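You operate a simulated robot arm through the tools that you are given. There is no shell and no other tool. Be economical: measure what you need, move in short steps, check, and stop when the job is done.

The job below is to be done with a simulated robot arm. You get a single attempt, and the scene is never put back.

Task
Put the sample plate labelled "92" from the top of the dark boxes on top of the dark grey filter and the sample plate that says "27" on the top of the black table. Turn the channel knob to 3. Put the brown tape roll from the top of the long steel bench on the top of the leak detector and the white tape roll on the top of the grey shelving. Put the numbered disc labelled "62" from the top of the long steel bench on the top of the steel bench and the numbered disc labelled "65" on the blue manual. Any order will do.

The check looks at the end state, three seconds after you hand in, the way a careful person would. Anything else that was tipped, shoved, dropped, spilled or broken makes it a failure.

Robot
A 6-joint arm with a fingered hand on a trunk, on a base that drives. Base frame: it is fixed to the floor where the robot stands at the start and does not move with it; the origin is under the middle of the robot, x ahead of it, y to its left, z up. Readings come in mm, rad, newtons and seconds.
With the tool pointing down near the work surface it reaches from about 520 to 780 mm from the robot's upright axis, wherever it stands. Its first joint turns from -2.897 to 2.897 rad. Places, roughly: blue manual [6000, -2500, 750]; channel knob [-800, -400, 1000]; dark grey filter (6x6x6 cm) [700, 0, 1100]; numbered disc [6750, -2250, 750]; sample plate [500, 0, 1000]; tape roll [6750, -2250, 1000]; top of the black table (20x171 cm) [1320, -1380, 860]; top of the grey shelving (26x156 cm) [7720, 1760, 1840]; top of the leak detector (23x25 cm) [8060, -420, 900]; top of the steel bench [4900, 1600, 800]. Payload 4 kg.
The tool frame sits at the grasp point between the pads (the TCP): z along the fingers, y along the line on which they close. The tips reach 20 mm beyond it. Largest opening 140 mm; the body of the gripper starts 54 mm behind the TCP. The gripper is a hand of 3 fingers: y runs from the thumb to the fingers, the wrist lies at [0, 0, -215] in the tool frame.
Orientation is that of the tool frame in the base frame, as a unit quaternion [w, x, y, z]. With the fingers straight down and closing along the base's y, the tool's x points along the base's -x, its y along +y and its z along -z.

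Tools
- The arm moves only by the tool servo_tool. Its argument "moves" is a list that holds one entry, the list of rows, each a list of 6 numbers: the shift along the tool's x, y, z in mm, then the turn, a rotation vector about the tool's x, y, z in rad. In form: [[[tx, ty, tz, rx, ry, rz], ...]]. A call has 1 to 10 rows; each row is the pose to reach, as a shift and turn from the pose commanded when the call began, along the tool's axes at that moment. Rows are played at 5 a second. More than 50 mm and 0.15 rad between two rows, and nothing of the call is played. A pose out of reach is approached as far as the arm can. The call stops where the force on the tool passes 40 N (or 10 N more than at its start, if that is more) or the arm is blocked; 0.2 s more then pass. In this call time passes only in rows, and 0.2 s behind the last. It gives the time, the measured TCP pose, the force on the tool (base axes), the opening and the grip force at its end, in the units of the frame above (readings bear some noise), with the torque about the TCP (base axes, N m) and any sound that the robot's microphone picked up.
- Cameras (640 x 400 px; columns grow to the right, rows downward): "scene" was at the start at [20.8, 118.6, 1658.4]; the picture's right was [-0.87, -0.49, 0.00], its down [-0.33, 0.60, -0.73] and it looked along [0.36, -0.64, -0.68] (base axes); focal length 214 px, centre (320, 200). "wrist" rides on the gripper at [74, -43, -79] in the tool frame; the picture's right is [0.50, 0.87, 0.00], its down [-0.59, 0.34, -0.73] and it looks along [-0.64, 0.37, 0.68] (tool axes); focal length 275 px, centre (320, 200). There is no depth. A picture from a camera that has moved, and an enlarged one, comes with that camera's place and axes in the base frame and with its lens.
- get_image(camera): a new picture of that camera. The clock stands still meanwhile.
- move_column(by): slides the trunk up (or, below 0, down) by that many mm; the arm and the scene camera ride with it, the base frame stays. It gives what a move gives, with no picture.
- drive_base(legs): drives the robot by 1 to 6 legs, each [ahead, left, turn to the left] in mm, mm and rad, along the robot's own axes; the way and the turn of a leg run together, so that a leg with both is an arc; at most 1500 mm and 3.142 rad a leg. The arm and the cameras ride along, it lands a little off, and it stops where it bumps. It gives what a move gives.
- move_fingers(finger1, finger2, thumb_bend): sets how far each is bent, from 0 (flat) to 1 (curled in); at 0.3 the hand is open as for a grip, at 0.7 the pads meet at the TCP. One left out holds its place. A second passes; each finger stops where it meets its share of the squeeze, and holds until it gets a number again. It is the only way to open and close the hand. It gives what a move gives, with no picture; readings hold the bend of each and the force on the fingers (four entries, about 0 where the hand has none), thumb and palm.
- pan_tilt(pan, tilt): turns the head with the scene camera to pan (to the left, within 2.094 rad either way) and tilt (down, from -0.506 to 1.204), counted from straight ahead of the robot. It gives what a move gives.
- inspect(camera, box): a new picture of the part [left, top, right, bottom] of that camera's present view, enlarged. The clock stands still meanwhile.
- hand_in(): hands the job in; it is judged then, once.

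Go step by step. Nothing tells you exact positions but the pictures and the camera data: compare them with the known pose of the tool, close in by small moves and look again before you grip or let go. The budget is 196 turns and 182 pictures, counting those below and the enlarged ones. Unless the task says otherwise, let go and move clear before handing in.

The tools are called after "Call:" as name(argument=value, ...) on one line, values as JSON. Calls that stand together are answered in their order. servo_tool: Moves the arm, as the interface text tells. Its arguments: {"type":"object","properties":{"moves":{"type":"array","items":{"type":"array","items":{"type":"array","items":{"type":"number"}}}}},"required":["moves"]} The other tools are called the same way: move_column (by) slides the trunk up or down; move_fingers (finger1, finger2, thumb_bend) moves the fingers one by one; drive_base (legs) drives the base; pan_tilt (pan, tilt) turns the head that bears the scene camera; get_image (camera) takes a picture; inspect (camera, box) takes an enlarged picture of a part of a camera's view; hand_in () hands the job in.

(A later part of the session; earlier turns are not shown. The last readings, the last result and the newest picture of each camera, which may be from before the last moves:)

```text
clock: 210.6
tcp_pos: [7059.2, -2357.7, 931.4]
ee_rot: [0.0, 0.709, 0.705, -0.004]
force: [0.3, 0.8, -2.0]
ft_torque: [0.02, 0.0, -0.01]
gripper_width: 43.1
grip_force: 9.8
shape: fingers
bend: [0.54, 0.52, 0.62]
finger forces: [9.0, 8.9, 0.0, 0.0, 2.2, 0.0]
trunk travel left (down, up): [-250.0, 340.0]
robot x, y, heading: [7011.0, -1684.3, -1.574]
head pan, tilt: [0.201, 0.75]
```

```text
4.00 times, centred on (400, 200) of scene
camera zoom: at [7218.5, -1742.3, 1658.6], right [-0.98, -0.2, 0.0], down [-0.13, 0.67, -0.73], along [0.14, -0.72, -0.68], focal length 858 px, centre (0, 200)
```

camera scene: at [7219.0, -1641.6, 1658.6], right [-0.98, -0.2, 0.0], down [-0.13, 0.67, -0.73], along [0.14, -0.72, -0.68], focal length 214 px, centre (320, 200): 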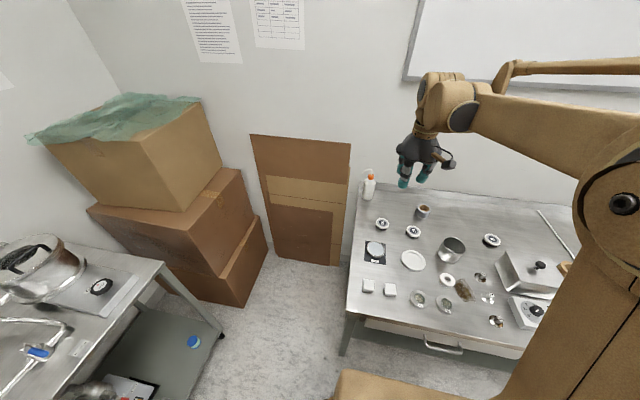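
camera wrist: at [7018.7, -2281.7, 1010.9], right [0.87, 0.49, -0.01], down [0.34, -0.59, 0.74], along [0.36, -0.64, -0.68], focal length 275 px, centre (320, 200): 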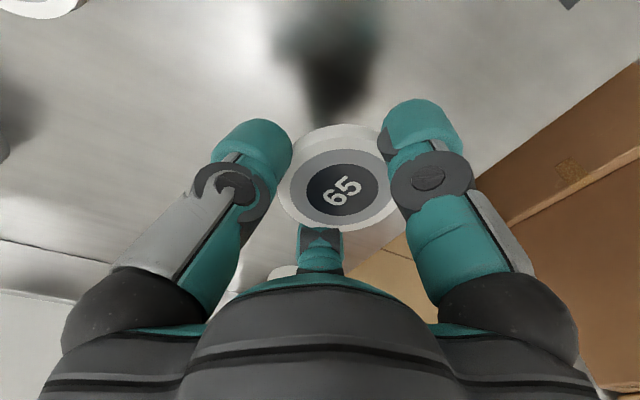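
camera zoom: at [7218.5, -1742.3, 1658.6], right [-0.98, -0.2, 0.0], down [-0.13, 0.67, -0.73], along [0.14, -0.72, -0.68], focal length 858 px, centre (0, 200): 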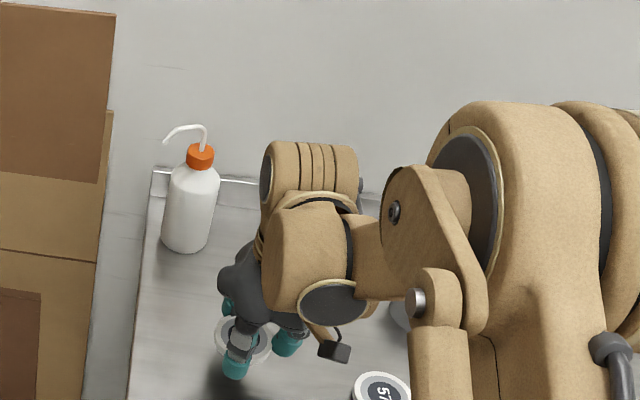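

Held firmly. I'll raise it and strafe right to the blue manual at about (6015,-2437).

Call:
servo_tool(moves=[[[0, 0, -45, 0, 0, 0], [0, 0, -90, 0, 0, 0], [0, 0, -135, 0, 0, 0], [0, 0, -180, 0, 0, 0], [0, 0, -225, 0, 0, 0], [0, 0, -270, 0, 0, 0], [0, 0, -315, 0, 0, 0]]])

Call:
drive_base(legs=[[-60, 0, 0], [0, -1045, 0]])

Call:
get_image(camera="wrist")

Call:
get_image(camera="scene")

```text
clock: 212.2
tcp_pos: [7062.1, -2353.9, 1245.9]
ee_rot: [0.0, 0.709, 0.705, -0.004]
force: [-0.7, 1.3, -0.9]
ft_torque: [-0.02, 0.0, 0.04]
gripper_width: 42.5
grip_force: 10.1
shape: fingers
bend: [0.54, 0.52, 0.62]
finger forces: [8.9, 9.0, 0.0, 0.1, 2.2, 0.1]
trunk travel left (down, up): [-250.0, 340.0]
robot x, y, heading: [7009.5, -1681.5, -1.572]
head pan, tilt: [0.201, 0.75]
```

```text
clock: 218.2
tcp_pos: [6014.7, -2290.6, 1243.8]
ee_rot: [-0.001, 0.708, 0.706, -0.003]
force: [0.4, 0.4, -1.9]
ft_torque: [0.01, 0.01, 0.02]
gripper_width: 42.8
grip_force: 10.0
shape: fingers
bend: [0.54, 0.52, 0.62]
finger forces: [9.0, 9.0, 0.0, 0.0, 2.2, 0.0]
trunk travel left (down, up): [-250.0, 340.0]
robot x, y, heading: [5966.0, -1617.7, -1.572]
head pan, tilt: [0.201, 0.75]
```

```text
56 pictures are left
camera wrist: at [5973.9, -2215.1, 1322.8], right [0.87, 0.5, -0.01], down [0.34, -0.59, 0.74], along [0.36, -0.64, -0.68], focal length 275 px, centre (320, 200)
```

wrist: 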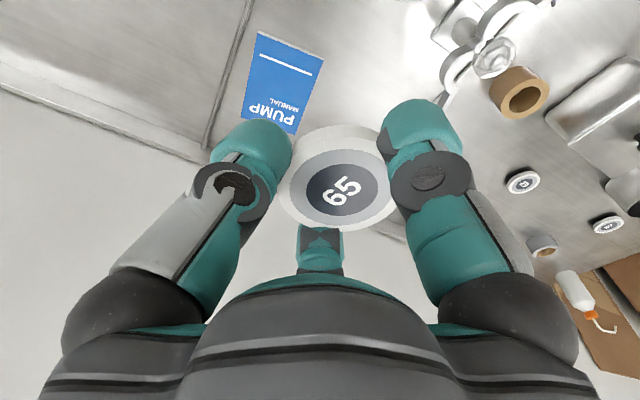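

```text
55 pictures are left
camera scene: at [6170.8, -1678.0, 1658.6], right [-0.98, -0.2, 0.0], down [-0.13, 0.67, -0.73], along [0.14, -0.72, -0.68], focal length 214 px, centre (320, 200)
```

scene: 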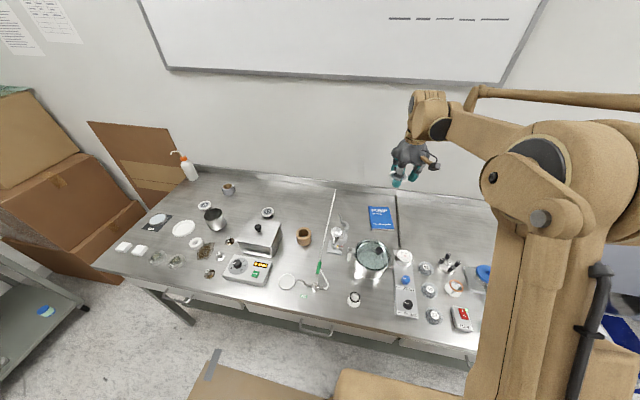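

The manual's centre is at about (6024,-2440). I'll advance 60 mm, then move the disc above it and lower to about z=960.

Call:
drive_base(legs=[[60, 0, 0]])

Call:
servo_tool(moves=[[[-14, 0, 40, 0, 0, 0], [-28, 0, 80, 0, 0, 0], [-42, 1, 120, 0, 0, 0], [-56, 1, 160, 0, 0, 0], [-70, 1, 200, 0, 0, 0], [-84, 1, 240, 0, 0, 0], [-84, 1, 280, 0, 0, 0]]])

Call:
get_image(camera="wrist")

Call:
inspect(camera="scene", box=[330, 150, 450, 250])

```text
clock: 219.1
tcp_pos: [6014.7, -2353.2, 1243.7]
ee_rot: [0.0, 0.709, 0.705, -0.002]
force: [-0.1, -1.3, -1.5]
ft_torque: [0.02, 0.01, -0.02]
gripper_width: 42.9
grip_force: 10.4
shape: fingers
bend: [0.54, 0.52, 0.62]
finger forces: [8.9, 9.1, 0.0, 0.1, 2.2, 0.0]
trunk travel left (down, up): [-250.0, 340.0]
robot x, y, heading: [5962.3, -1676.0, -1.574]
head pan, tilt: [0.201, 0.75]
```

```text
clock: 220.7
tcp_pos: [6011.6, -2436.9, 962.8]
ee_rot: [-0.001, 0.709, 0.705, -0.003]
force: [-0.7, 0.9, -1.3]
ft_torque: [0.0, 0.02, 0.03]
gripper_width: 42.5
grip_force: 10.1
shape: fingers
bend: [0.54, 0.52, 0.62]
finger forces: [8.8, 8.7, 0.0, 0.0, 2.2, 0.0]
trunk travel left (down, up): [-250.0, 340.0]
robot x, y, heading: [5963.7, -1673.6, -1.573]
head pan, tilt: [0.201, 0.75]
```

```text
54 pictures are left
camera wrist: at [5970.7, -2362.2, 1043.0], right [0.87, 0.5, -0.01], down [0.34, -0.59, 0.73], along [0.36, -0.64, -0.68], focal length 275 px, centre (320, 200)
```

wrist: 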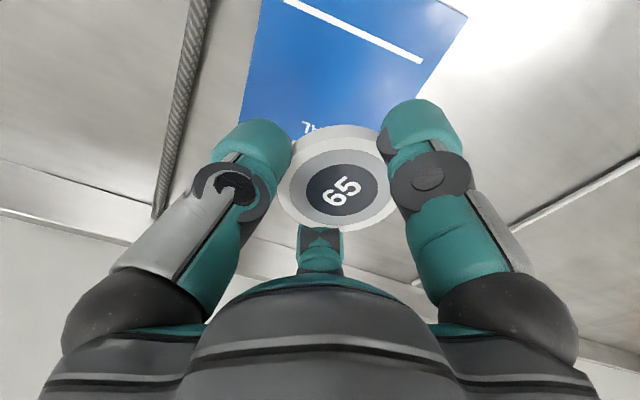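

```text
4.00 times, centred on (390, 200) of scene
camera zoom: at [6171.1, -1739.2, 1658.5], right [-0.98, -0.2, 0.0], down [-0.13, 0.67, -0.73], along [0.14, -0.72, -0.68], focal length 858 px, centre (40, 200)
```

zoom: 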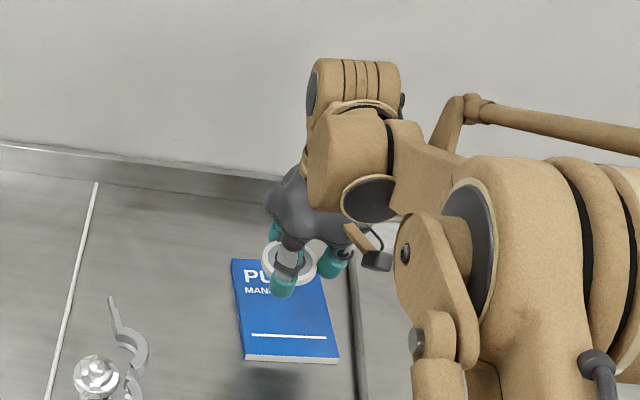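

The disc is well centred over the manual. I'm lowering, then feeling for contact.

Call:
servo_tool(moves=[[[0, 0, 25, 0, 0, 0], [0, 0, 46, 0, 0, 0]]])

Call:
servo_tool(moves=[[[0, 0, 2, 0, 0, 0], [0, 0, 4, 0, 0, 0]]])

Call:
servo_tool(moves=[[[0, 0, 2, 0, 0, 0], [0, 0, 3.5, 0, 0, 0]]])

Call:
get_image(camera="wrist")

```text
clock: 221.3
tcp_pos: [6011.4, -2438.3, 917.1]
ee_rot: [0.0, 0.709, 0.705, -0.003]
force: [0.3, -0.4, -0.9]
ft_torque: [0.0, 0.0, 0.04]
gripper_width: 42.4
grip_force: 9.8
shape: fingers
bend: [0.54, 0.52, 0.62]
finger forces: [8.8, 8.8, 0.1, 0.0, 2.1, 0.0]
trunk travel left (down, up): [-250.0, 340.0]
robot x, y, heading: [5963.2, -1672.7, -1.57]
head pan, tilt: [0.201, 0.75]
```

```text
clock: 221.9
tcp_pos: [6013.1, -2436.8, 913.3]
ee_rot: [-0.001, 0.709, 0.705, -0.004]
force: [-0.2, -0.2, -1.1]
ft_torque: [0.03, 0.02, 0.02]
gripper_width: 42.8
grip_force: 9.7
shape: fingers
bend: [0.54, 0.52, 0.62]
finger forces: [8.7, 8.8, 0.0, 0.0, 2.2, 0.0]
trunk travel left (down, up): [-250.0, 340.0]
robot x, y, heading: [5964.5, -1673.8, -1.575]
head pan, tilt: [0.201, 0.75]
```

```text
clock: 222.5
tcp_pos: [6011.9, -2436.8, 910.5]
ee_rot: [0.0, 0.709, 0.705, -0.004]
force: [0.0, 0.2, -2.0]
ft_torque: [0.0, 0.0, 0.0]
gripper_width: 42.5
grip_force: 10.3
shape: fingers
bend: [0.54, 0.52, 0.62]
finger forces: [8.9, 8.8, 0.0, 0.0, 2.2, 0.0]
trunk travel left (down, up): [-250.0, 340.0]
robot x, y, heading: [5963.7, -1674.1, -1.578]
head pan, tilt: [0.201, 0.75]
```

```text
52 pictures are left
camera wrist: at [5971.7, -2361.3, 989.5], right [0.87, 0.5, -0.01], down [0.34, -0.59, 0.73], along [0.36, -0.64, -0.68], focal length 275 px, centre (320, 200)
```

wrist: 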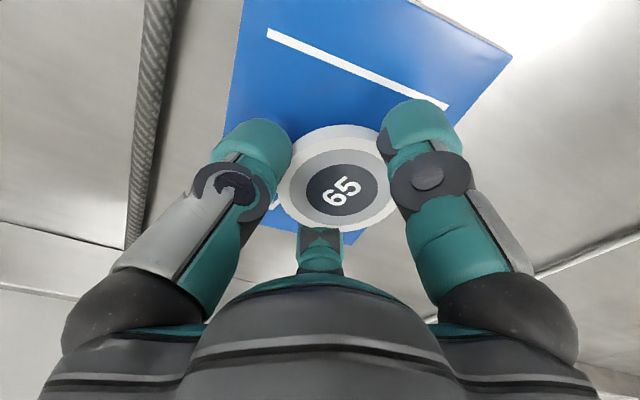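

Still centred, no contact yet. Lowering further.

Call:
servo_tool(moves=[[[0, 0, 2, 0, 0, 0], [0, 0, 4, 0, 0, 0]]])

Call:
servo_tool(moves=[[[0, 0, 1.5, 0, 0, 0], [0, 0, 3, 0, 0, 0]]])

Call:
servo_tool(moves=[[[0, 0, 1, 0, 0, 0], [0, 0, 2, 0, 0, 0]]])

```text
clock: 223.1
tcp_pos: [6012.9, -2436.4, 907.4]
ee_rot: [0.0, 0.709, 0.705, -0.004]
force: [0.5, -0.2, -1.3]
ft_torque: [-0.04, 0.0, -0.01]
gripper_width: 42.6
grip_force: 9.7
shape: fingers
bend: [0.54, 0.52, 0.62]
finger forces: [8.8, 8.9, 0.0, 0.0, 2.1, 0.0]
trunk travel left (down, up): [-250.0, 340.0]
robot x, y, heading: [5961.9, -1677.0, -1.571]
head pan, tilt: [0.201, 0.75]
```

```text
clock: 223.7
tcp_pos: [6013.0, -2437.4, 904.3]
ee_rot: [0.001, 0.709, 0.705, -0.004]
force: [0.4, -0.6, -1.2]
ft_torque: [0.02, 0.03, 0.02]
gripper_width: 42.5
grip_force: 9.9
shape: fingers
bend: [0.54, 0.52, 0.62]
finger forces: [8.8, 8.9, 0.0, 0.0, 2.2, 0.0]
trunk travel left (down, up): [-250.0, 340.0]
robot x, y, heading: [5964.7, -1677.4, -1.574]
head pan, tilt: [0.201, 0.75]
```

```text
clock: 224.3
tcp_pos: [6013.4, -2436.5, 901.6]
ee_rot: [-0.001, 0.709, 0.706, -0.004]
force: [-0.8, -1.3, 4.2]
ft_torque: [0.06, -0.06, 0.01]
gripper_width: 42.2
grip_force: 11.0
shape: fingers
bend: [0.54, 0.52, 0.62]
finger forces: [9.4, 9.8, 0.0, 0.0, 2.6, 0.1]
trunk travel left (down, up): [-250.0, 340.0]
robot x, y, heading: [5960.3, -1676.0, -1.574]
head pan, tilt: [0.201, 0.75]
```

Contact at z≈902. I'll open the fingers to release.

Call:
move_fingers(finger1=0.44, finger2=0.44, thumb_bend=0.44)

Call:
get_image(camera="wrist")

```text
clock: 225.3
tcp_pos: [6013.8, -2436.4, 901.0]
ee_rot: [0.001, 0.709, 0.705, -0.004]
force: [-0.5, 0.4, 0.2]
ft_torque: [-0.01, 0.02, 0.0]
gripper_width: 82.2
grip_force: 0.1
shape: fingers
bend: [0.44, 0.44, 0.44]
finger forces: [0.1, 0.1, 0.0, 0.1, 0.0, 0.1]
trunk travel left (down, up): [-250.0, 340.0]
robot x, y, heading: [5957.8, -1678.9, -1.571]
head pan, tilt: [0.201, 0.75]
```

```text
51 pictures are left
camera wrist: at [5972.5, -2361.1, 980.3], right [0.87, 0.5, -0.01], down [0.34, -0.59, 0.74], along [0.36, -0.64, -0.68], focal length 275 px, centre (320, 200)
```

wrist: 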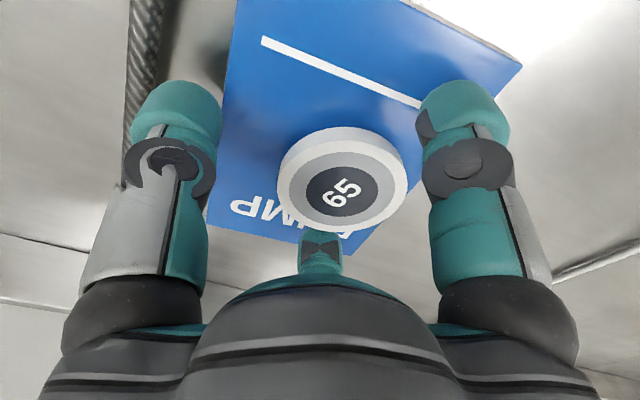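

Disc 65 rests on the manual. I'll rise and go to the brown tape roll at about (6350,-2234).

Call:
servo_tool(moves=[[[0, 0, -40, 0, 0, 0], [0, 0, -85, 0, 0, 0], [0, 0, -130, 0, 0, 0], [0, 0, -175, 0, 0, 0], [0, 0, -220, 0, 0, 0], [40, 0, -240, 0, 0, 0], [80, 0, -240, 0, 0, 0], [120, 0, -240, 0, 0, 0]]])

Call:
drive_base(legs=[[-50, 0, 0], [0, 337, 0]])

Call:
move_fingers(finger1=0.35, finger2=0.35, thumb_bend=0.35)

Call:
get_image(camera="wrist")

```text
clock: 227.1
tcp_pos: [6014.9, -2313.8, 1141.9]
ee_rot: [0.001, 0.709, 0.705, -0.004]
force: [0.4, 0.1, 0.5]
ft_torque: [0.03, 0.0, 0.02]
gripper_width: 82.3
grip_force: 0.1
shape: fingers
bend: [0.44, 0.44, 0.44]
finger forces: [0.1, 0.1, 0.1, 0.1, 0.0, 0.0]
trunk travel left (down, up): [-250.0, 340.0]
robot x, y, heading: [5963.2, -1679.1, -1.577]
head pan, tilt: [0.201, 0.75]
```

```text
clock: 229.9
tcp_pos: [6358.6, -2267.7, 1142.2]
ee_rot: [0.0, 0.709, 0.705, -0.005]
force: [-0.1, 0.0, 0.3]
ft_torque: [-0.01, 0.04, -0.02]
gripper_width: 82.6
grip_force: 0.1
shape: fingers
bend: [0.44, 0.44, 0.44]
finger forces: [0.0, 0.1, 0.0, 0.1, 0.1, 0.1]
trunk travel left (down, up): [-250.0, 340.0]
robot x, y, heading: [6301.1, -1631.0, -1.579]
head pan, tilt: [0.201, 0.75]
```

```text
clock: 230.9
tcp_pos: [6357.2, -2267.9, 1141.7]
ee_rot: [0.0, 0.709, 0.705, -0.004]
force: [-0.7, 0.3, -0.6]
ft_torque: [0.02, 0.01, 0.03]
gripper_width: 109.7
grip_force: 0.0
shape: fingers
bend: [0.35, 0.35, 0.35]
finger forces: [0.0, 0.1, 0.0, 0.0, 0.0, 0.0]
trunk travel left (down, up): [-250.0, 340.0]
robot x, y, heading: [6306.4, -1627.4, -1.571]
head pan, tilt: [0.201, 0.75]
```

```text
50 pictures are left
camera wrist: at [6316.0, -2192.3, 1220.8], right [0.87, 0.5, -0.01], down [0.34, -0.59, 0.74], along [0.36, -0.64, -0.68], focal length 275 px, centre (320, 200)
```

wrist: 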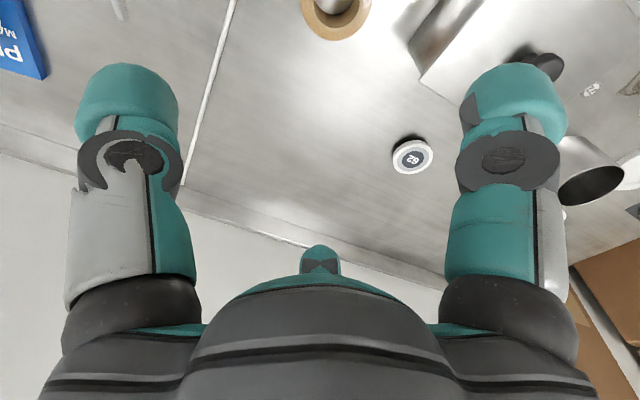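

The brown roll is just ahead of image top. I'll shift back slightly and lower to z≈1000.

Call:
servo_tool(moves=[[[10, 0, 45, 0, 0, 0], [20, 0, 90, 0, 0, 0], [28, 0, 140, 0, 0, 0]]])

Call:
get_image(camera="wrist")

```text
refused: row 3 steps farther than a row can; nothing moved
```

```text
49 pictures are left
camera wrist: at [6316.0, -2192.3, 1220.8], right [0.87, 0.5, -0.01], down [0.34, -0.59, 0.74], along [0.36, -0.64, -0.68], focal length 275 px, centre (320, 200)
```

wrist: 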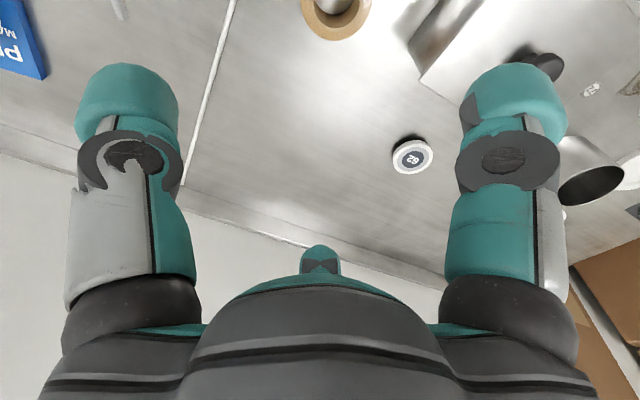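

The step was slightly too large; I'll repeat it in finer rows.

Call:
servo_tool(moves=[[[7, 0, 35, 0, 0, 0], [14, 0, 70, 0, 0, 0], [21, 0, 105, 0, 0, 0], [28, 0, 140, 0, 0, 0]]])

Call:
get_image(camera="wrist")

```text
clock: 231.9
tcp_pos: [6354.9, -2242.3, 1002.3]
ee_rot: [0.0, 0.709, 0.706, -0.003]
force: [-0.2, 0.0, 0.0]
ft_torque: [0.0, 0.02, -0.02]
gripper_width: 109.9
grip_force: 0.1
shape: fingers
bend: [0.35, 0.35, 0.35]
finger forces: [0.1, 0.0, 0.0, 0.0, 0.0, 0.0]
trunk travel left (down, up): [-250.0, 340.0]
robot x, y, heading: [6305.9, -1631.6, -1.578]
head pan, tilt: [0.201, 0.75]
```

```text
48 pictures are left
camera wrist: at [6314.3, -2167.6, 1080.4], right [0.87, 0.5, -0.01], down [0.34, -0.59, 0.73], along [0.36, -0.64, -0.68], focal length 275 px, centre (320, 200)
```

wrist: 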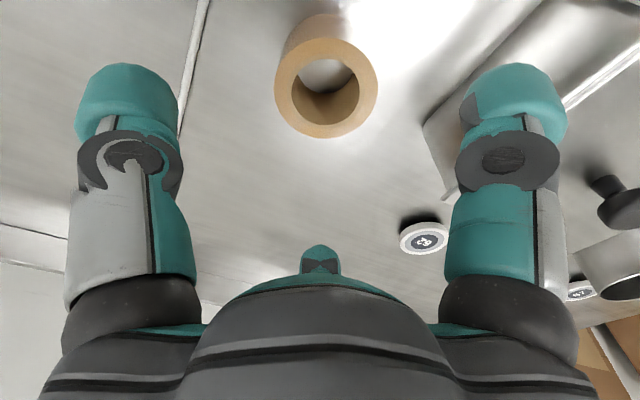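

Roll top centre is at about (6359,-2239), about 69 mm wide. The steel box is near on the right, so I'll grip high on the roll with TCP z≈900.

Call:
servo_tool(moves=[[[1, 1, 35, 0, 0, 0], [3, 3, 70, 0, 0, 0], [3, 3, 90, 0, 0, 0]]])

Call:
get_image(camera="wrist")

```text
clock: 232.7
tcp_pos: [6358.8, -2239.1, 912.2]
ee_rot: [-0.001, 0.709, 0.705, -0.003]
force: [0.3, -0.5, 0.5]
ft_torque: [0.01, 0.02, 0.02]
gripper_width: 109.9
grip_force: 0.0
shape: fingers
bend: [0.35, 0.35, 0.35]
finger forces: [0.0, 0.1, 0.0, 0.0, 0.1, 0.1]
trunk travel left (down, up): [-250.0, 340.0]
robot x, y, heading: [6305.7, -1628.1, -1.569]
head pan, tilt: [0.201, 0.75]
```

```text
47 pictures are left
camera wrist: at [6318.1, -2163.8, 990.9], right [0.87, 0.5, -0.01], down [0.34, -0.59, 0.73], along [0.36, -0.64, -0.68], focal length 275 px, centre (320, 200)
```

wrist: 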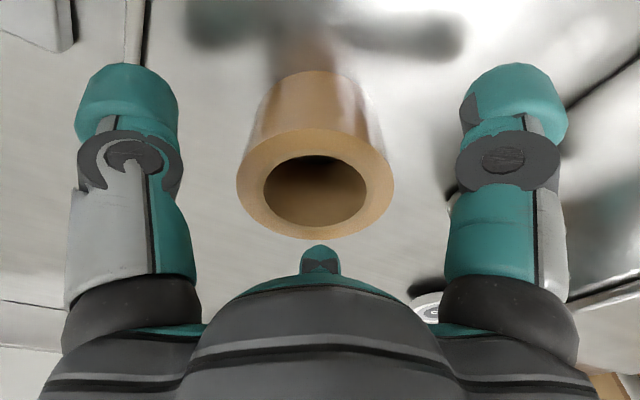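

The ring top is level with the TCP (z≈915). A small correction, then close.

Call:
servo_tool(moves=[[[4, -3, 6, 0, 0, 0]]])

Call:
move_fingers(finger1=0.62, finger2=0.62, thumb_bend=0.62)

Call:
servo_tool(moves=[[[0, 0, -30, 0, 0, 0], [0, 0, -75, 0, 0, 0], [0, 0, -120, 0, 0, 0], [0, 0, -165, 0, 0, 0], [0, 0, -210, 0, 0, 0], [0, 0, -255, 0, 0, 0], [0, 0, -300, 0, 0, 0], [0, 0, -345, 0, 0, 0]]])

Call:
get_image(camera="wrist")

```text
clock: 233.1
tcp_pos: [6356.2, -2235.5, 905.3]
ee_rot: [0.001, 0.709, 0.705, -0.003]
force: [-0.3, 0.0, 0.1]
ft_torque: [0.0, -0.02, 0.0]
gripper_width: 109.9
grip_force: 0.0
shape: fingers
bend: [0.35, 0.35, 0.35]
finger forces: [0.0, 0.0, 0.1, 0.1, 0.1, 0.0]
trunk travel left (down, up): [-250.0, 340.0]
robot x, y, heading: [6307.8, -1624.0, -1.576]
head pan, tilt: [0.201, 0.75]
```

```text
clock: 234.1
tcp_pos: [6356.9, -2233.9, 905.7]
ee_rot: [0.0, 0.709, 0.705, -0.004]
force: [-0.1, 0.1, -0.9]
ft_torque: [0.03, -0.02, 0.03]
gripper_width: 53.0
grip_force: 18.7
shape: fingers
bend: [0.54, 0.53, 0.55]
finger forces: [8.7, 11.5, 0.0, 0.0, 16.6, 0.0]
trunk travel left (down, up): [-250.0, 340.0]
robot x, y, heading: [6308.3, -1630.2, -1.577]
head pan, tilt: [0.201, 0.75]
```

```text
clock: 235.9
tcp_pos: [6358.3, -2230.0, 1250.5]
ee_rot: [-0.001, 0.709, 0.705, -0.004]
force: [-0.1, 0.1, -2.0]
ft_torque: [0.03, -0.01, 0.0]
gripper_width: 53.1
grip_force: 18.3
shape: fingers
bend: [0.54, 0.53, 0.55]
finger forces: [8.7, 11.9, 0.1, 0.0, 16.2, 0.0]
trunk travel left (down, up): [-250.0, 340.0]
robot x, y, heading: [6305.6, -1630.6, -1.577]
head pan, tilt: [0.201, 0.75]
```

```text
46 pictures are left
camera wrist: at [6317.8, -2154.1, 1329.4], right [0.87, 0.5, -0.01], down [0.34, -0.59, 0.74], along [0.36, -0.64, -0.68], focal length 275 px, centre (320, 200)
```

wrist: 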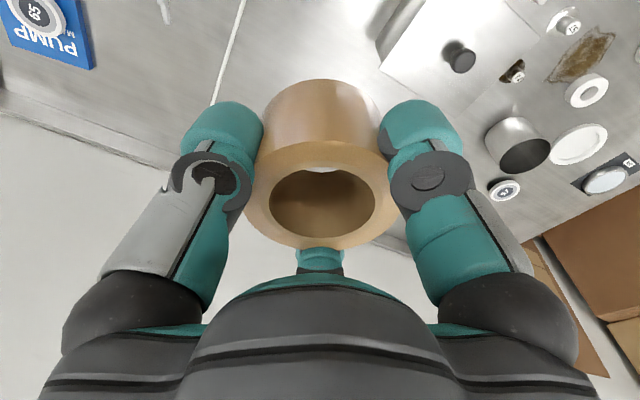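

The brown roll is held firmly. Now I look toward the leak detector at about (8060,-420).

Call:
pan_tilt(pan=1.85, tilt=0.4)

Call:
get_image(camera="scene")

```text
clock: 237.6
tcp_pos: [6359.9, -2231.6, 1249.4]
ee_rot: [0.0, 0.709, 0.705, -0.004]
force: [-0.4, 0.8, -1.1]
ft_torque: [-0.03, -0.02, 0.02]
gripper_width: 52.9
grip_force: 18.3
shape: fingers
bend: [0.54, 0.53, 0.55]
finger forces: [8.8, 11.9, 0.1, 0.0, 16.2, 0.1]
trunk travel left (down, up): [-250.0, 340.0]
robot x, y, heading: [6307.7, -1629.9, -1.572]
head pan, tilt: [1.85, 0.4]
```

```text
45 pictures are left
camera scene: at [6585.9, -1583.6, 1689.7], right [0.27, -0.96, 0.0], down [-0.37, -0.11, -0.92], along [0.89, 0.25, -0.39], focal length 214 px, centre (320, 200)
```

scene: 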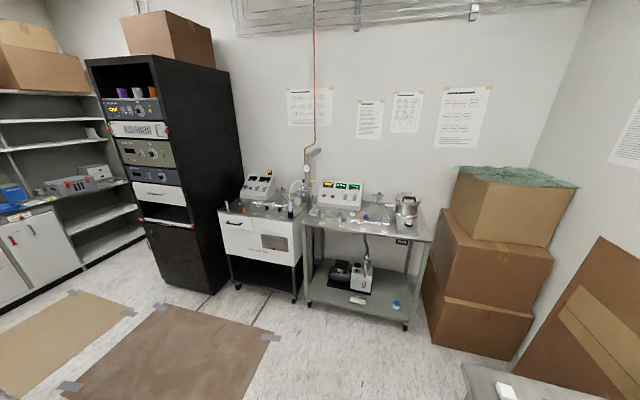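

The white cart at the centre-left is the leak detector. I'll zoom in on its top.

Call:
inspect(camera="scene", box=[200, 150, 340, 310])

```text
2.50 times, centred on (270, 230) of scene
camera zoom: at [6585.9, -1583.6, 1689.7], right [0.27, -0.96, 0.0], down [-0.37, -0.11, -0.92], along [0.89, 0.25, -0.39], focal length 536 px, centre (445, 125)
```

zoom: 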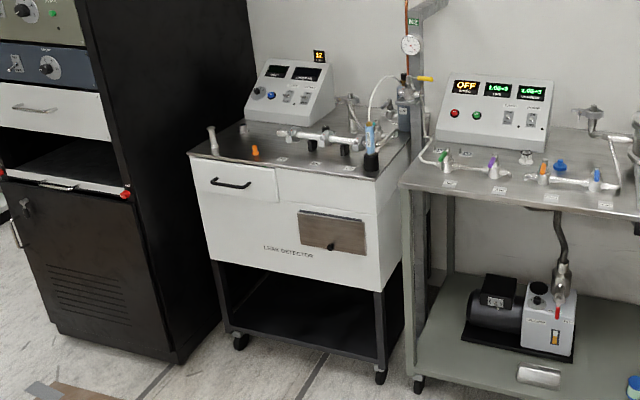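

The leak detector's free top is in its left part. I'll back off the bench, go over to x≈7100, turn to face +x and look.

Call:
drive_base(legs=[[-230, 0, 0], [0, 790, 0], [0, 0, 1.571]])

Call:
pan_tilt(pan=0.9, tilt=0.6)

Call:
get_image(camera="scene")

```text
clock: 247.0
tcp_pos: [7705.9, -1351.0, 1249.7]
ee_rot: [0.003, 0.007, 1.0, -0.003]
force: [-0.8, -0.3, -1.8]
ft_torque: [0.0, -0.01, 0.02]
gripper_width: 52.4
grip_force: 17.8
shape: fingers
bend: [0.54, 0.53, 0.55]
finger forces: [8.2, 11.5, 0.0, 0.0, 15.9, 0.1]
trunk travel left (down, up): [-250.0, 340.0]
robot x, y, heading: [7105.2, -1396.1, -0.013]
head pan, tilt: [1.85, 0.4]
```

```text
clock: 248.2
tcp_pos: [7706.4, -1351.9, 1248.7]
ee_rot: [0.002, 0.007, 1.0, -0.003]
force: [-0.2, 0.1, -1.4]
ft_torque: [-0.01, 0.03, -0.02]
gripper_width: 52.4
grip_force: 17.9
shape: fingers
bend: [0.54, 0.53, 0.55]
finger forces: [8.2, 11.6, 0.0, 0.1, 15.9, 0.0]
trunk travel left (down, up): [-250.0, 340.0]
robot x, y, heading: [7103.9, -1400.3, -0.017]
head pan, tilt: [0.901, 0.6]
```

```text
43 pictures are left
camera scene: at [7141.9, -1139.4, 1671.4], right [0.78, -0.63, 0.0], down [-0.36, -0.44, -0.82], along [0.52, 0.64, -0.57], focal length 214 px, centre (320, 200)
```

scene: 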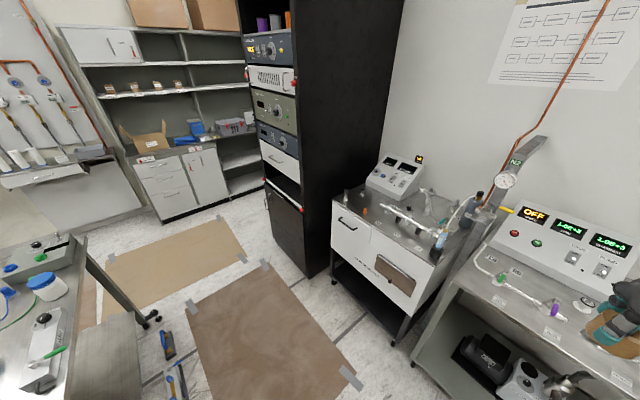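

The way along to the leak detector is free. I'll strafe left 900 and advance.

Call:
drive_base(legs=[[0, 900, 0.015], [230, 0, 0]])

Call:
get_image(camera="wrist")

Call:
pan_tilt(pan=-0.1, tilt=0.75)

Call:
get_image(camera="scene")

```text
clock: 254.2
tcp_pos: [7946.4, -453.5, 1249.0]
ee_rot: [0.002, 0.001, 1.0, -0.003]
force: [0.7, -0.2, -0.9]
ft_torque: [0.0, 0.01, -0.05]
gripper_width: 52.2
grip_force: 17.6
shape: fingers
bend: [0.54, 0.53, 0.55]
finger forces: [8.1, 11.6, 0.0, 0.0, 15.9, 0.0]
trunk travel left (down, up): [-250.0, 340.0]
robot x, y, heading: [7344.5, -504.8, 0.0]
head pan, tilt: [0.901, 0.6]
```

```text
42 pictures are left
camera wrist: at [7872.4, -494.7, 1327.9], right [-0.5, 0.87, -0.01], down [0.59, 0.34, 0.73], along [0.64, 0.36, -0.68], focal length 275 px, centre (320, 200)
```

wrist: 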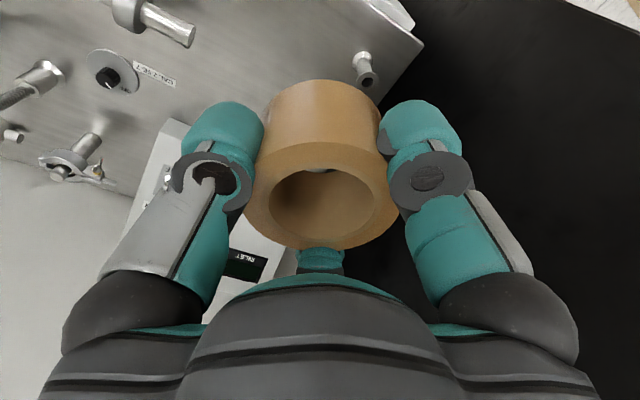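

```text
clock: 255.5
tcp_pos: [7946.4, -454.1, 1249.9]
ee_rot: [0.003, 0.001, 1.0, -0.003]
force: [0.9, 0.7, -0.7]
ft_torque: [0.01, 0.01, -0.01]
gripper_width: 52.0
grip_force: 17.9
shape: fingers
bend: [0.54, 0.53, 0.55]
finger forces: [8.2, 11.7, 0.1, 0.1, 15.8, 0.1]
trunk travel left (down, up): [-250.0, 340.0]
robot x, y, heading: [7344.1, -509.1, -0.004]
head pan, tilt: [-0.099, 0.75]
```

```text
41 pictures are left
camera scene: at [7405.6, -325.9, 1658.5], right [-0.1, -1.0, 0.0], down [-0.68, 0.07, -0.73], along [0.73, -0.07, -0.68], focal length 214 px, centre (320, 200)
```

scene: 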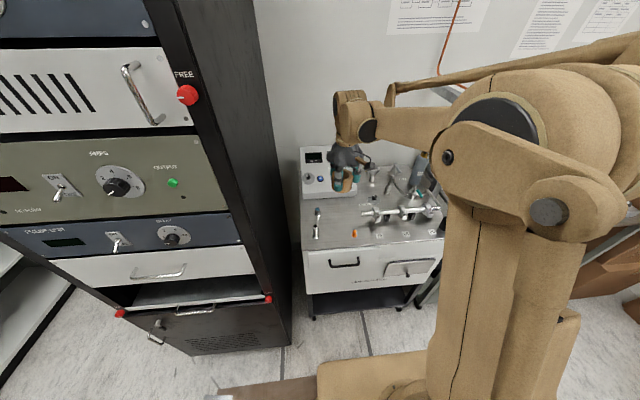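

Call:
inspect(camera="scene", box=[290, 140, 460, 280])

```text
2.86 times, centred on (375, 210) of scene
camera zoom: at [7405.6, -325.9, 1658.5], right [-0.1, -1.0, 0.0], down [-0.68, 0.07, -0.73], along [0.73, -0.07, -0.68], focal length 613 px, centre (163, 171)
```

zoom: 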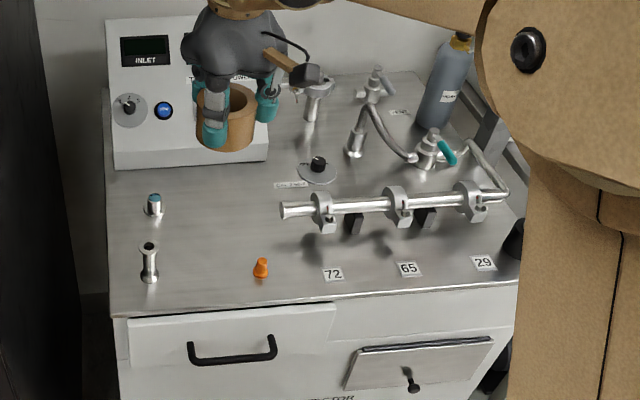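

There's a free area around (8095,-475) between the console, two fittings and the orange cap. I'll move there at a safe height, then look.

Call:
servo_tool(moves=[[[-37, -5, 20, 0, 0, 0], [-74, -10, 50, 0, 0, 0], [-111, -16, 85, 0, 0, 0], [-149, -21, 115, 0, 0, 0], [-149, -21, 155, 0, 0, 0], [-149, -21, 195, 0, 0, 0], [-149, -21, 230, 0, 0, 0]]])

Call:
get_image(camera="wrist")

Call:
inspect(camera="scene", box=[290, 140, 460, 280])

```text
refused: row 3 steps farther than a row can; nothing moved
```

```text
39 pictures are left
camera wrist: at [7871.2, -494.8, 1328.4], right [-0.5, 0.87, -0.01], down [0.58, 0.34, 0.74], along [0.64, 0.36, -0.68], focal length 275 px, centre (320, 200)
```

wrist: 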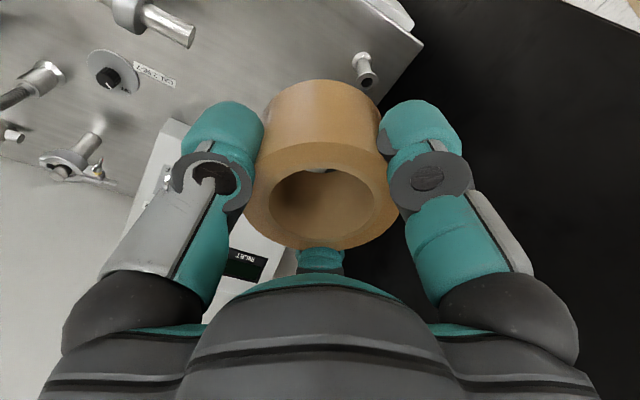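

```text
2.86 times, centred on (375, 210) of scene
camera zoom: at [7405.6, -325.9, 1658.5], right [-0.1, -1.0, 0.0], down [-0.68, 0.07, -0.73], along [0.73, -0.07, -0.68], focal length 613 px, centre (163, 171)
```

zoom: 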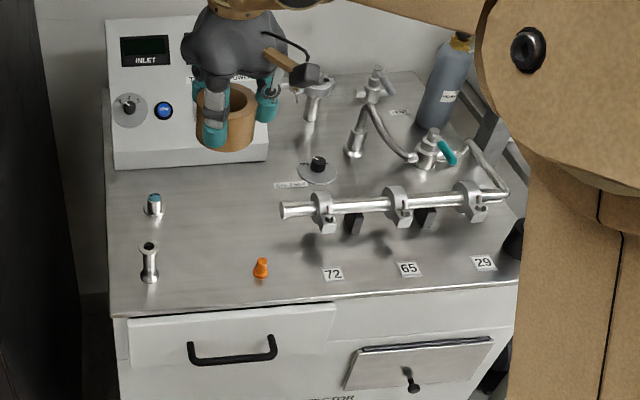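

I'll redo it with finer steps.

Call:
servo_tool(moves=[[[-30, -4, 10, 0, 0, 0], [-60, -8, 25, 0, 0, 0], [-90, -13, 50, 0, 0, 0], [-120, -17, 80, 0, 0, 0], [-149, -21, 110, 0, 0, 0], [-149, -21, 150, 0, 0, 0], [-149, -21, 190, 0, 0, 0], [-149, -21, 230, 0, 0, 0]]])

Call:
inspect(camera="scene", box=[290, 140, 460, 280])

```text
clock: 257.3
tcp_pos: [8094.6, -476.0, 1019.8]
ee_rot: [0.002, 0.002, 1.0, -0.002]
force: [0.0, 0.7, -1.2]
ft_torque: [0.01, 0.02, -0.01]
gripper_width: 52.0
grip_force: 17.5
shape: fingers
bend: [0.54, 0.53, 0.56]
finger forces: [8.2, 11.7, 0.1, 0.1, 15.6, 0.0]
trunk travel left (down, up): [-250.0, 340.0]
robot x, y, heading: [7344.6, -507.8, -0.001]
head pan, tilt: [-0.099, 0.75]
```

```text
2.86 times, centred on (375, 210) of scene
camera zoom: at [7406.4, -325.9, 1658.5], right [-0.1, -1.0, 0.0], down [-0.68, 0.07, -0.73], along [0.73, -0.07, -0.68], focal length 613 px, centre (163, 171)
```

zoom: 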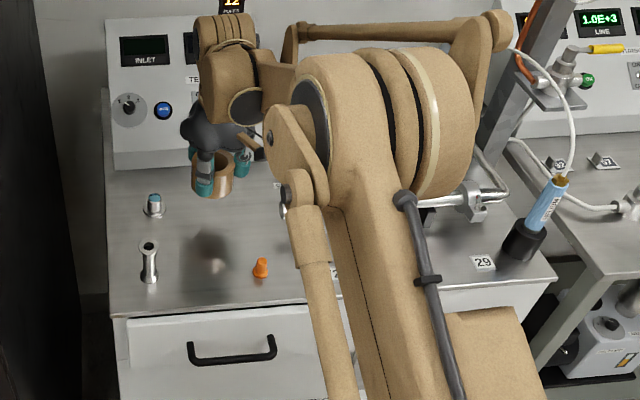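

The roll hangs over the free spot, with its reflection visible below. Lowering stepwise to contact.

Call:
servo_tool(moves=[[[0, 0, 20, 0, 0, 0], [0, 0, 35, 0, 0, 0], [0, 0, 45, 0, 0, 0], [0, 0, 50, 0, 0, 0]]])

Call:
get_image(camera="wrist")

```text
clock: 258.3
tcp_pos: [8094.6, -475.2, 970.7]
ee_rot: [0.003, 0.001, 1.0, -0.003]
force: [-0.4, -0.6, -1.2]
ft_torque: [0.0, 0.01, 0.01]
gripper_width: 52.0
grip_force: 17.9
shape: fingers
bend: [0.54, 0.53, 0.56]
finger forces: [8.2, 11.8, 0.0, 0.0, 15.7, 0.0]
trunk travel left (down, up): [-250.0, 340.0]
robot x, y, heading: [7341.1, -505.8, -0.004]
head pan, tilt: [-0.099, 0.75]
```

```text
36 pictures are left
camera wrist: at [8021.0, -517.1, 1048.4], right [-0.5, 0.87, -0.01], down [0.58, 0.34, 0.74], along [0.64, 0.36, -0.68], focal length 275 px, centre (320, 200)
```

wrist: 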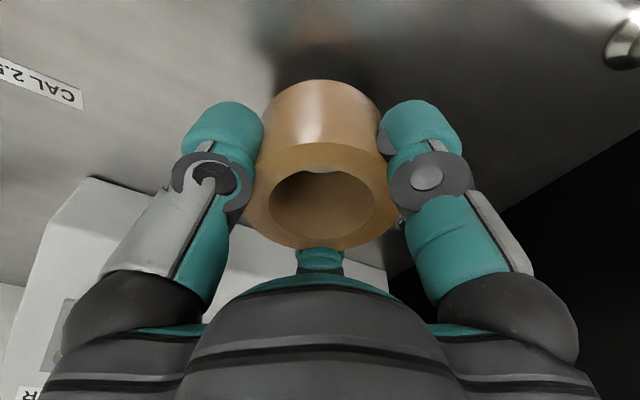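

Call:
servo_tool(moves=[[[0, 0, 3, 0, 0, 0], [0, 0, 6, 0, 0, 0]]])

Call:
servo_tool(moves=[[[0, 0, 3, 0, 0, 0], [0, 0, 5, 0, 0, 0]]])

Call:
servo_tool(moves=[[[0, 0, 2, 0, 0, 0], [0, 0, 4, 0, 0, 0]]])

Call:
servo_tool(moves=[[[0, 0, 2, 0, 0, 0], [0, 0, 4, 0, 0, 0]]])

```text
clock: 258.9
tcp_pos: [8094.5, -476.7, 963.5]
ee_rot: [0.003, 0.002, 1.0, -0.002]
force: [0.1, 0.0, -0.7]
ft_torque: [-0.03, 0.0, 0.01]
gripper_width: 52.1
grip_force: 17.4
shape: fingers
bend: [0.54, 0.53, 0.56]
finger forces: [8.2, 11.8, 0.0, 0.0, 15.7, 0.0]
trunk travel left (down, up): [-250.0, 340.0]
robot x, y, heading: [7343.9, -509.1, -0.001]
head pan, tilt: [-0.099, 0.75]
```

```text
clock: 259.5
tcp_pos: [8095.1, -476.4, 959.5]
ee_rot: [0.002, 0.001, 1.0, -0.003]
force: [0.7, -0.7, -2.3]
ft_torque: [0.0, 0.0, 0.0]
gripper_width: 52.5
grip_force: 17.8
shape: fingers
bend: [0.54, 0.53, 0.56]
finger forces: [8.2, 11.9, 0.0, 0.0, 15.7, 0.0]
trunk travel left (down, up): [-250.0, 340.0]
robot x, y, heading: [7343.0, -510.7, 0.003]
head pan, tilt: [-0.099, 0.75]
```

```text
clock: 260.1
tcp_pos: [8094.3, -476.4, 955.8]
ee_rot: [0.002, 0.002, 1.0, -0.003]
force: [0.0, -0.6, -0.7]
ft_torque: [-0.01, 0.04, -0.02]
gripper_width: 52.1
grip_force: 17.4
shape: fingers
bend: [0.54, 0.53, 0.56]
finger forces: [8.2, 11.9, 0.1, 0.0, 15.7, 0.0]
trunk travel left (down, up): [-250.0, 340.0]
robot x, y, heading: [7344.5, -510.5, 0.002]
head pan, tilt: [-0.099, 0.75]
```

```text
clock: 260.7
tcp_pos: [8095.8, -476.5, 952.3]
ee_rot: [0.002, 0.001, 1.0, -0.002]
force: [-0.1, 1.0, -0.5]
ft_torque: [0.01, -0.02, 0.03]
gripper_width: 52.3
grip_force: 17.9
shape: fingers
bend: [0.54, 0.53, 0.56]
finger forces: [8.2, 11.7, 0.0, 0.0, 15.7, 0.1]
trunk travel left (down, up): [-250.0, 340.0]
robot x, y, heading: [7345.8, -509.6, 0.003]
head pan, tilt: [-0.099, 0.75]
```

Call:
servo_tool(moves=[[[0, 0, 2, 0, 0, 0], [0, 0, 4, 0, 0, 0]]])

Call:
servo_tool(moves=[[[0, 0, 2, 0, 0, 0], [0, 0, 4, 0, 0, 0]]])

Call:
servo_tool(moves=[[[0, 0, 2, 0, 0, 0], [0, 0, 3, 0, 0, 0]]])

Call:
get_image(camera="wrist")

```text
clock: 261.3
tcp_pos: [8094.8, -476.4, 948.2]
ee_rot: [0.003, 0.0, 1.0, -0.002]
force: [-0.3, -0.4, -1.9]
ft_torque: [0.01, -0.01, 0.01]
gripper_width: 52.2
grip_force: 18.5
shape: fingers
bend: [0.54, 0.53, 0.56]
finger forces: [8.2, 11.8, 0.0, 0.0, 15.7, 0.0]
trunk travel left (down, up): [-250.0, 340.0]
robot x, y, heading: [7340.4, -509.4, -0.001]
head pan, tilt: [-0.099, 0.75]
```

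```text
clock: 261.9
tcp_pos: [8094.8, -476.2, 945.9]
ee_rot: [0.003, 0.001, 1.0, -0.002]
force: [3.7, -0.6, 14.7]
ft_torque: [-0.07, -0.09, 0.09]
gripper_width: 51.6
grip_force: 18.8
shape: fingers
bend: [0.54, 0.53, 0.56]
finger forces: [8.6, 13.4, 0.0, 0.0, 15.4, 0.0]
trunk travel left (down, up): [-250.0, 340.0]
robot x, y, heading: [7337.1, -510.4, 0.001]
head pan, tilt: [-0.099, 0.75]
```

```text
clock: 262.5
tcp_pos: [8094.9, -478.1, 942.5]
ee_rot: [0.004, 0.001, 1.0, -0.002]
force: [4.6, -3.1, 24.0]
ft_torque: [-0.17, -0.11, -0.09]
gripper_width: 49.8
grip_force: 19.9
shape: fingers
bend: [0.55, 0.52, 0.56]
finger forces: [8.8, 16.0, 0.1, 0.0, 15.3, 0.1]
trunk travel left (down, up): [-250.0, 340.0]
robot x, y, heading: [7344.2, -511.2, 0.003]
head pan, tilt: [-0.099, 0.75]
```

```text
35 pictures are left
camera wrist: at [8020.3, -519.0, 1020.7], right [-0.5, 0.87, -0.01], down [0.58, 0.34, 0.74], along [0.64, 0.36, -0.68], focal length 275 px, centre (320, 200)
```

wrist: 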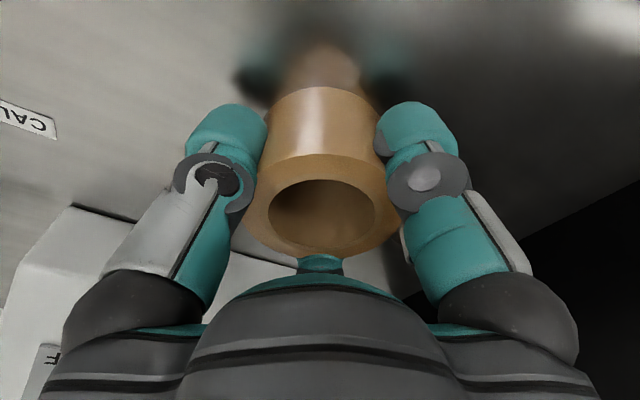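

Contact, a bit pressed. I'll relieve 3 mm, open, and rise.

Call:
servo_tool(moves=[[[0, 0, -3.5, 0, 0, 0]]])

Call:
move_fingers(finger1=0.41, finger2=0.41, thumb_bend=0.41)

Call:
servo_tool(moves=[[[0, 0, -30, 0, 0, 0], [0, 0, -75, 0, 0, 0], [0, 0, -120, 0, 0, 0], [0, 0, -165, 0, 0, 0], [0, 0, -210, 0, 0, 0], [30, 0, -250, 0, 0, 0], [70, 0, -270, 0, 0, 0], [110, 0, -290, 0, 0, 0], [150, 0, -305, 0, 0, 0]]])

Call:
get_image(camera="scene")

```text
clock: 262.9
tcp_pos: [8096.0, -475.4, 942.9]
ee_rot: [0.001, 0.0, 1.0, -0.003]
force: [-0.4, -0.6, 0.6]
ft_torque: [-0.11, 0.01, -0.02]
gripper_width: 49.8
grip_force: 19.2
shape: fingers
bend: [0.55, 0.52, 0.56]
finger forces: [9.5, 14.5, 0.0, 0.1, 14.3, 0.0]
trunk travel left (down, up): [-250.0, 340.0]
robot x, y, heading: [7342.8, -509.3, 0.005]
head pan, tilt: [-0.099, 0.75]
```

```text
clock: 263.9
tcp_pos: [8095.9, -475.6, 943.6]
ee_rot: [0.002, 0.001, 1.0, -0.002]
force: [-1.0, -0.2, 0.8]
ft_torque: [0.0, 0.02, 0.0]
gripper_width: 91.8
grip_force: 0.1
shape: fingers
bend: [0.41, 0.41, 0.41]
finger forces: [0.0, 0.0, 0.1, 0.0, 0.0, 0.0]
trunk travel left (down, up): [-250.0, 340.0]
robot x, y, heading: [7342.4, -505.0, 0.003]
head pan, tilt: [-0.099, 0.75]
```

```text
clock: 265.9
tcp_pos: [7941.4, -474.0, 1247.6]
ee_rot: [0.003, 0.001, 1.0, -0.003]
force: [-0.2, 0.4, 1.0]
ft_torque: [-0.04, -0.06, 0.0]
gripper_width: 91.6
grip_force: 0.0
shape: fingers
bend: [0.41, 0.41, 0.41]
finger forces: [0.1, 0.0, 0.0, 0.0, 0.0, 0.0]
trunk travel left (down, up): [-250.0, 340.0]
robot x, y, heading: [7342.9, -503.2, 0.006]
head pan, tilt: [-0.099, 0.75]
```

```text
34 pictures are left
camera scene: at [7403.7, -326.0, 1658.6], right [-0.1, -1.0, 0.0], down [-0.68, 0.07, -0.73], along [0.73, -0.07, -0.68], focal length 214 px, centre (320, 200)
```

scene: 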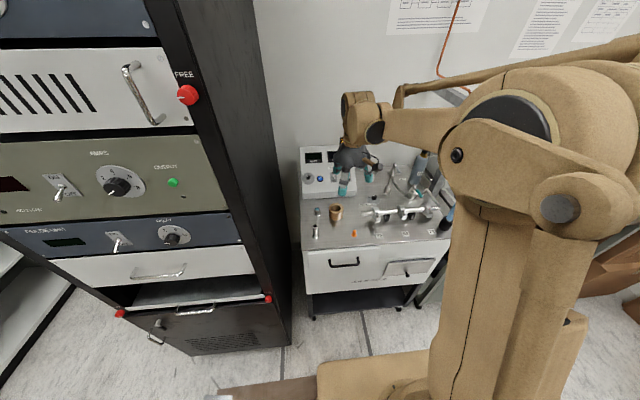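

The brown roll stands on the leak detector. Now I go back to the long bench for the white tape roll at about (6811,-2119).

Call:
drive_base(legs=[[-230, 0, 0], [0, -900, 0], [0, 0, -1.576], [0, -330, 0], [135, 0, 0]])

Call:
get_image(camera="wrist")

```text
clock: 278.5
tcp_pos: [6840.9, -2154.7, 1246.7]
ee_rot: [0.0, 0.698, 0.716, -0.003]
force: [0.5, -0.8, 0.2]
ft_torque: [0.01, -0.02, 0.01]
gripper_width: 91.5
grip_force: 0.1
shape: fingers
bend: [0.41, 0.41, 0.41]
finger forces: [0.1, 0.1, 0.0, 0.1, 0.0, 0.1]
trunk travel left (down, up): [-250.0, 340.0]
robot x, y, heading: [6789.6, -1551.6, -1.542]
head pan, tilt: [-0.099, 0.75]
```

```text
33 pictures are left
camera wrist: at [6796.7, -2080.6, 1325.2], right [0.85, 0.52, -0.01], down [0.36, -0.58, 0.73], along [0.38, -0.63, -0.68], focal length 275 px, centre (320, 200)
```

wrist: 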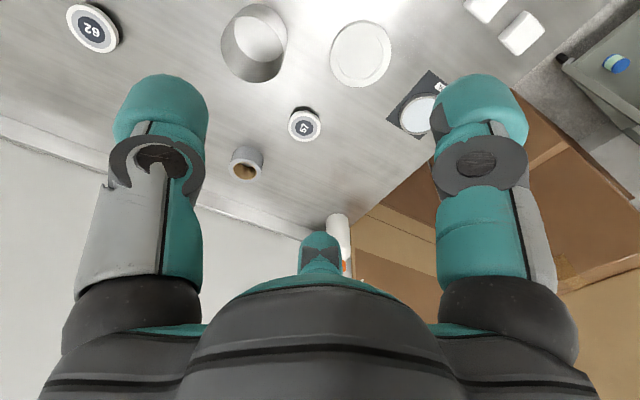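

The white roll lies just outside the top of this view at about (6804,-2119). I'll move above it, rolling the hand by 30° so no digit points at the steel canister.

Call:
servo_tool(moves=[[[6, -6, 39, 0, 0, -0.087], [12, -12, 78, 0, 0, -0.174], [18, -18, 118, 0, 0, -0.26], [25, -23, 158, 0, 0, -0.347], [31, -29, 198, 0, 0, -0.434], [37, -35, 237, 0, 0, -0.52]]])

Call:
get_image(camera="wrist")

```text
clock: 279.9
tcp_pos: [6804.4, -2120.0, 1008.7]
ee_rot: [-0.002, 0.49, 0.872, -0.002]
force: [0.0, 0.1, -0.2]
ft_torque: [-0.04, -0.01, -0.01]
gripper_width: 91.7
grip_force: 0.1
shape: fingers
bend: [0.41, 0.41, 0.41]
finger forces: [0.0, 0.0, 0.0, 0.0, 0.0, 0.0]
trunk travel left (down, up): [-250.0, 340.0]
robot x, y, heading: [6787.9, -1552.6, -1.54]
head pan, tilt: [-0.099, 0.75]
```

```text
32 pictures are left
camera wrist: at [6730.3, -2078.4, 1088.0], right [0.48, 0.88, -0.01], down [0.6, -0.32, 0.73], along [0.64, -0.36, -0.68], focal length 275 px, centre (320, 200)
```

wrist: 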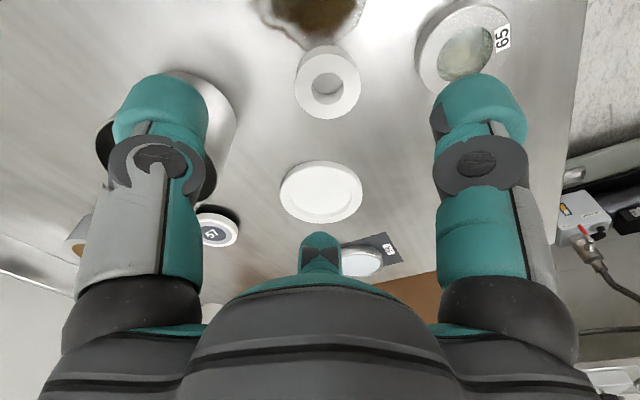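

The canister is too close to the thumb side, about 53 mm from the roll centre. I'll roll the hand the other way (0.84 rad) so the gap between thumb and finger faces it, and lower to z≈930.

Call:
servo_tool(moves=[[[-1, 2, 0, 0, 0, 0.14], [-2, 4, 0, 0, 0, 0.28], [-3, 6, 0, 0, 0, 0.42], [-4, 8, 10, 0, 0, 0.56], [-5, 9, 30, 0, 0, 0.7], [-6.2, 10.3, 55, 0, 0, 0.84], [-6.2, 10.3, 75, 0, 0, 0.84]]])

Call:
get_image(camera="wrist")

```text
clock: 281.5
tcp_pos: [6814.1, -2120.4, 935.5]
ee_rot: [0.001, 0.803, 0.595, -0.004]
force: [-0.1, 0.0, -0.6]
ft_torque: [0.01, -0.02, 0.0]
gripper_width: 91.5
grip_force: 0.1
shape: fingers
bend: [0.41, 0.41, 0.41]
finger forces: [0.0, 0.1, 0.0, 0.0, 0.0, 0.0]
trunk travel left (down, up): [-250.0, 340.0]
robot x, y, heading: [6791.6, -1553.0, -1.547]
head pan, tilt: [-0.099, 0.75]
```

```text
31 pictures are left
camera wrist: at [6795.5, -2034.8, 1014.5], right [0.97, 0.23, -0.01], down [0.16, -0.66, 0.74], along [0.16, -0.72, -0.68], focal length 275 px, centre (320, 200)
```

wrist: 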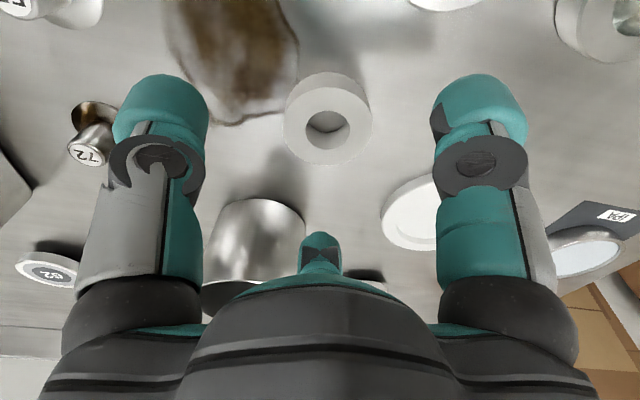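

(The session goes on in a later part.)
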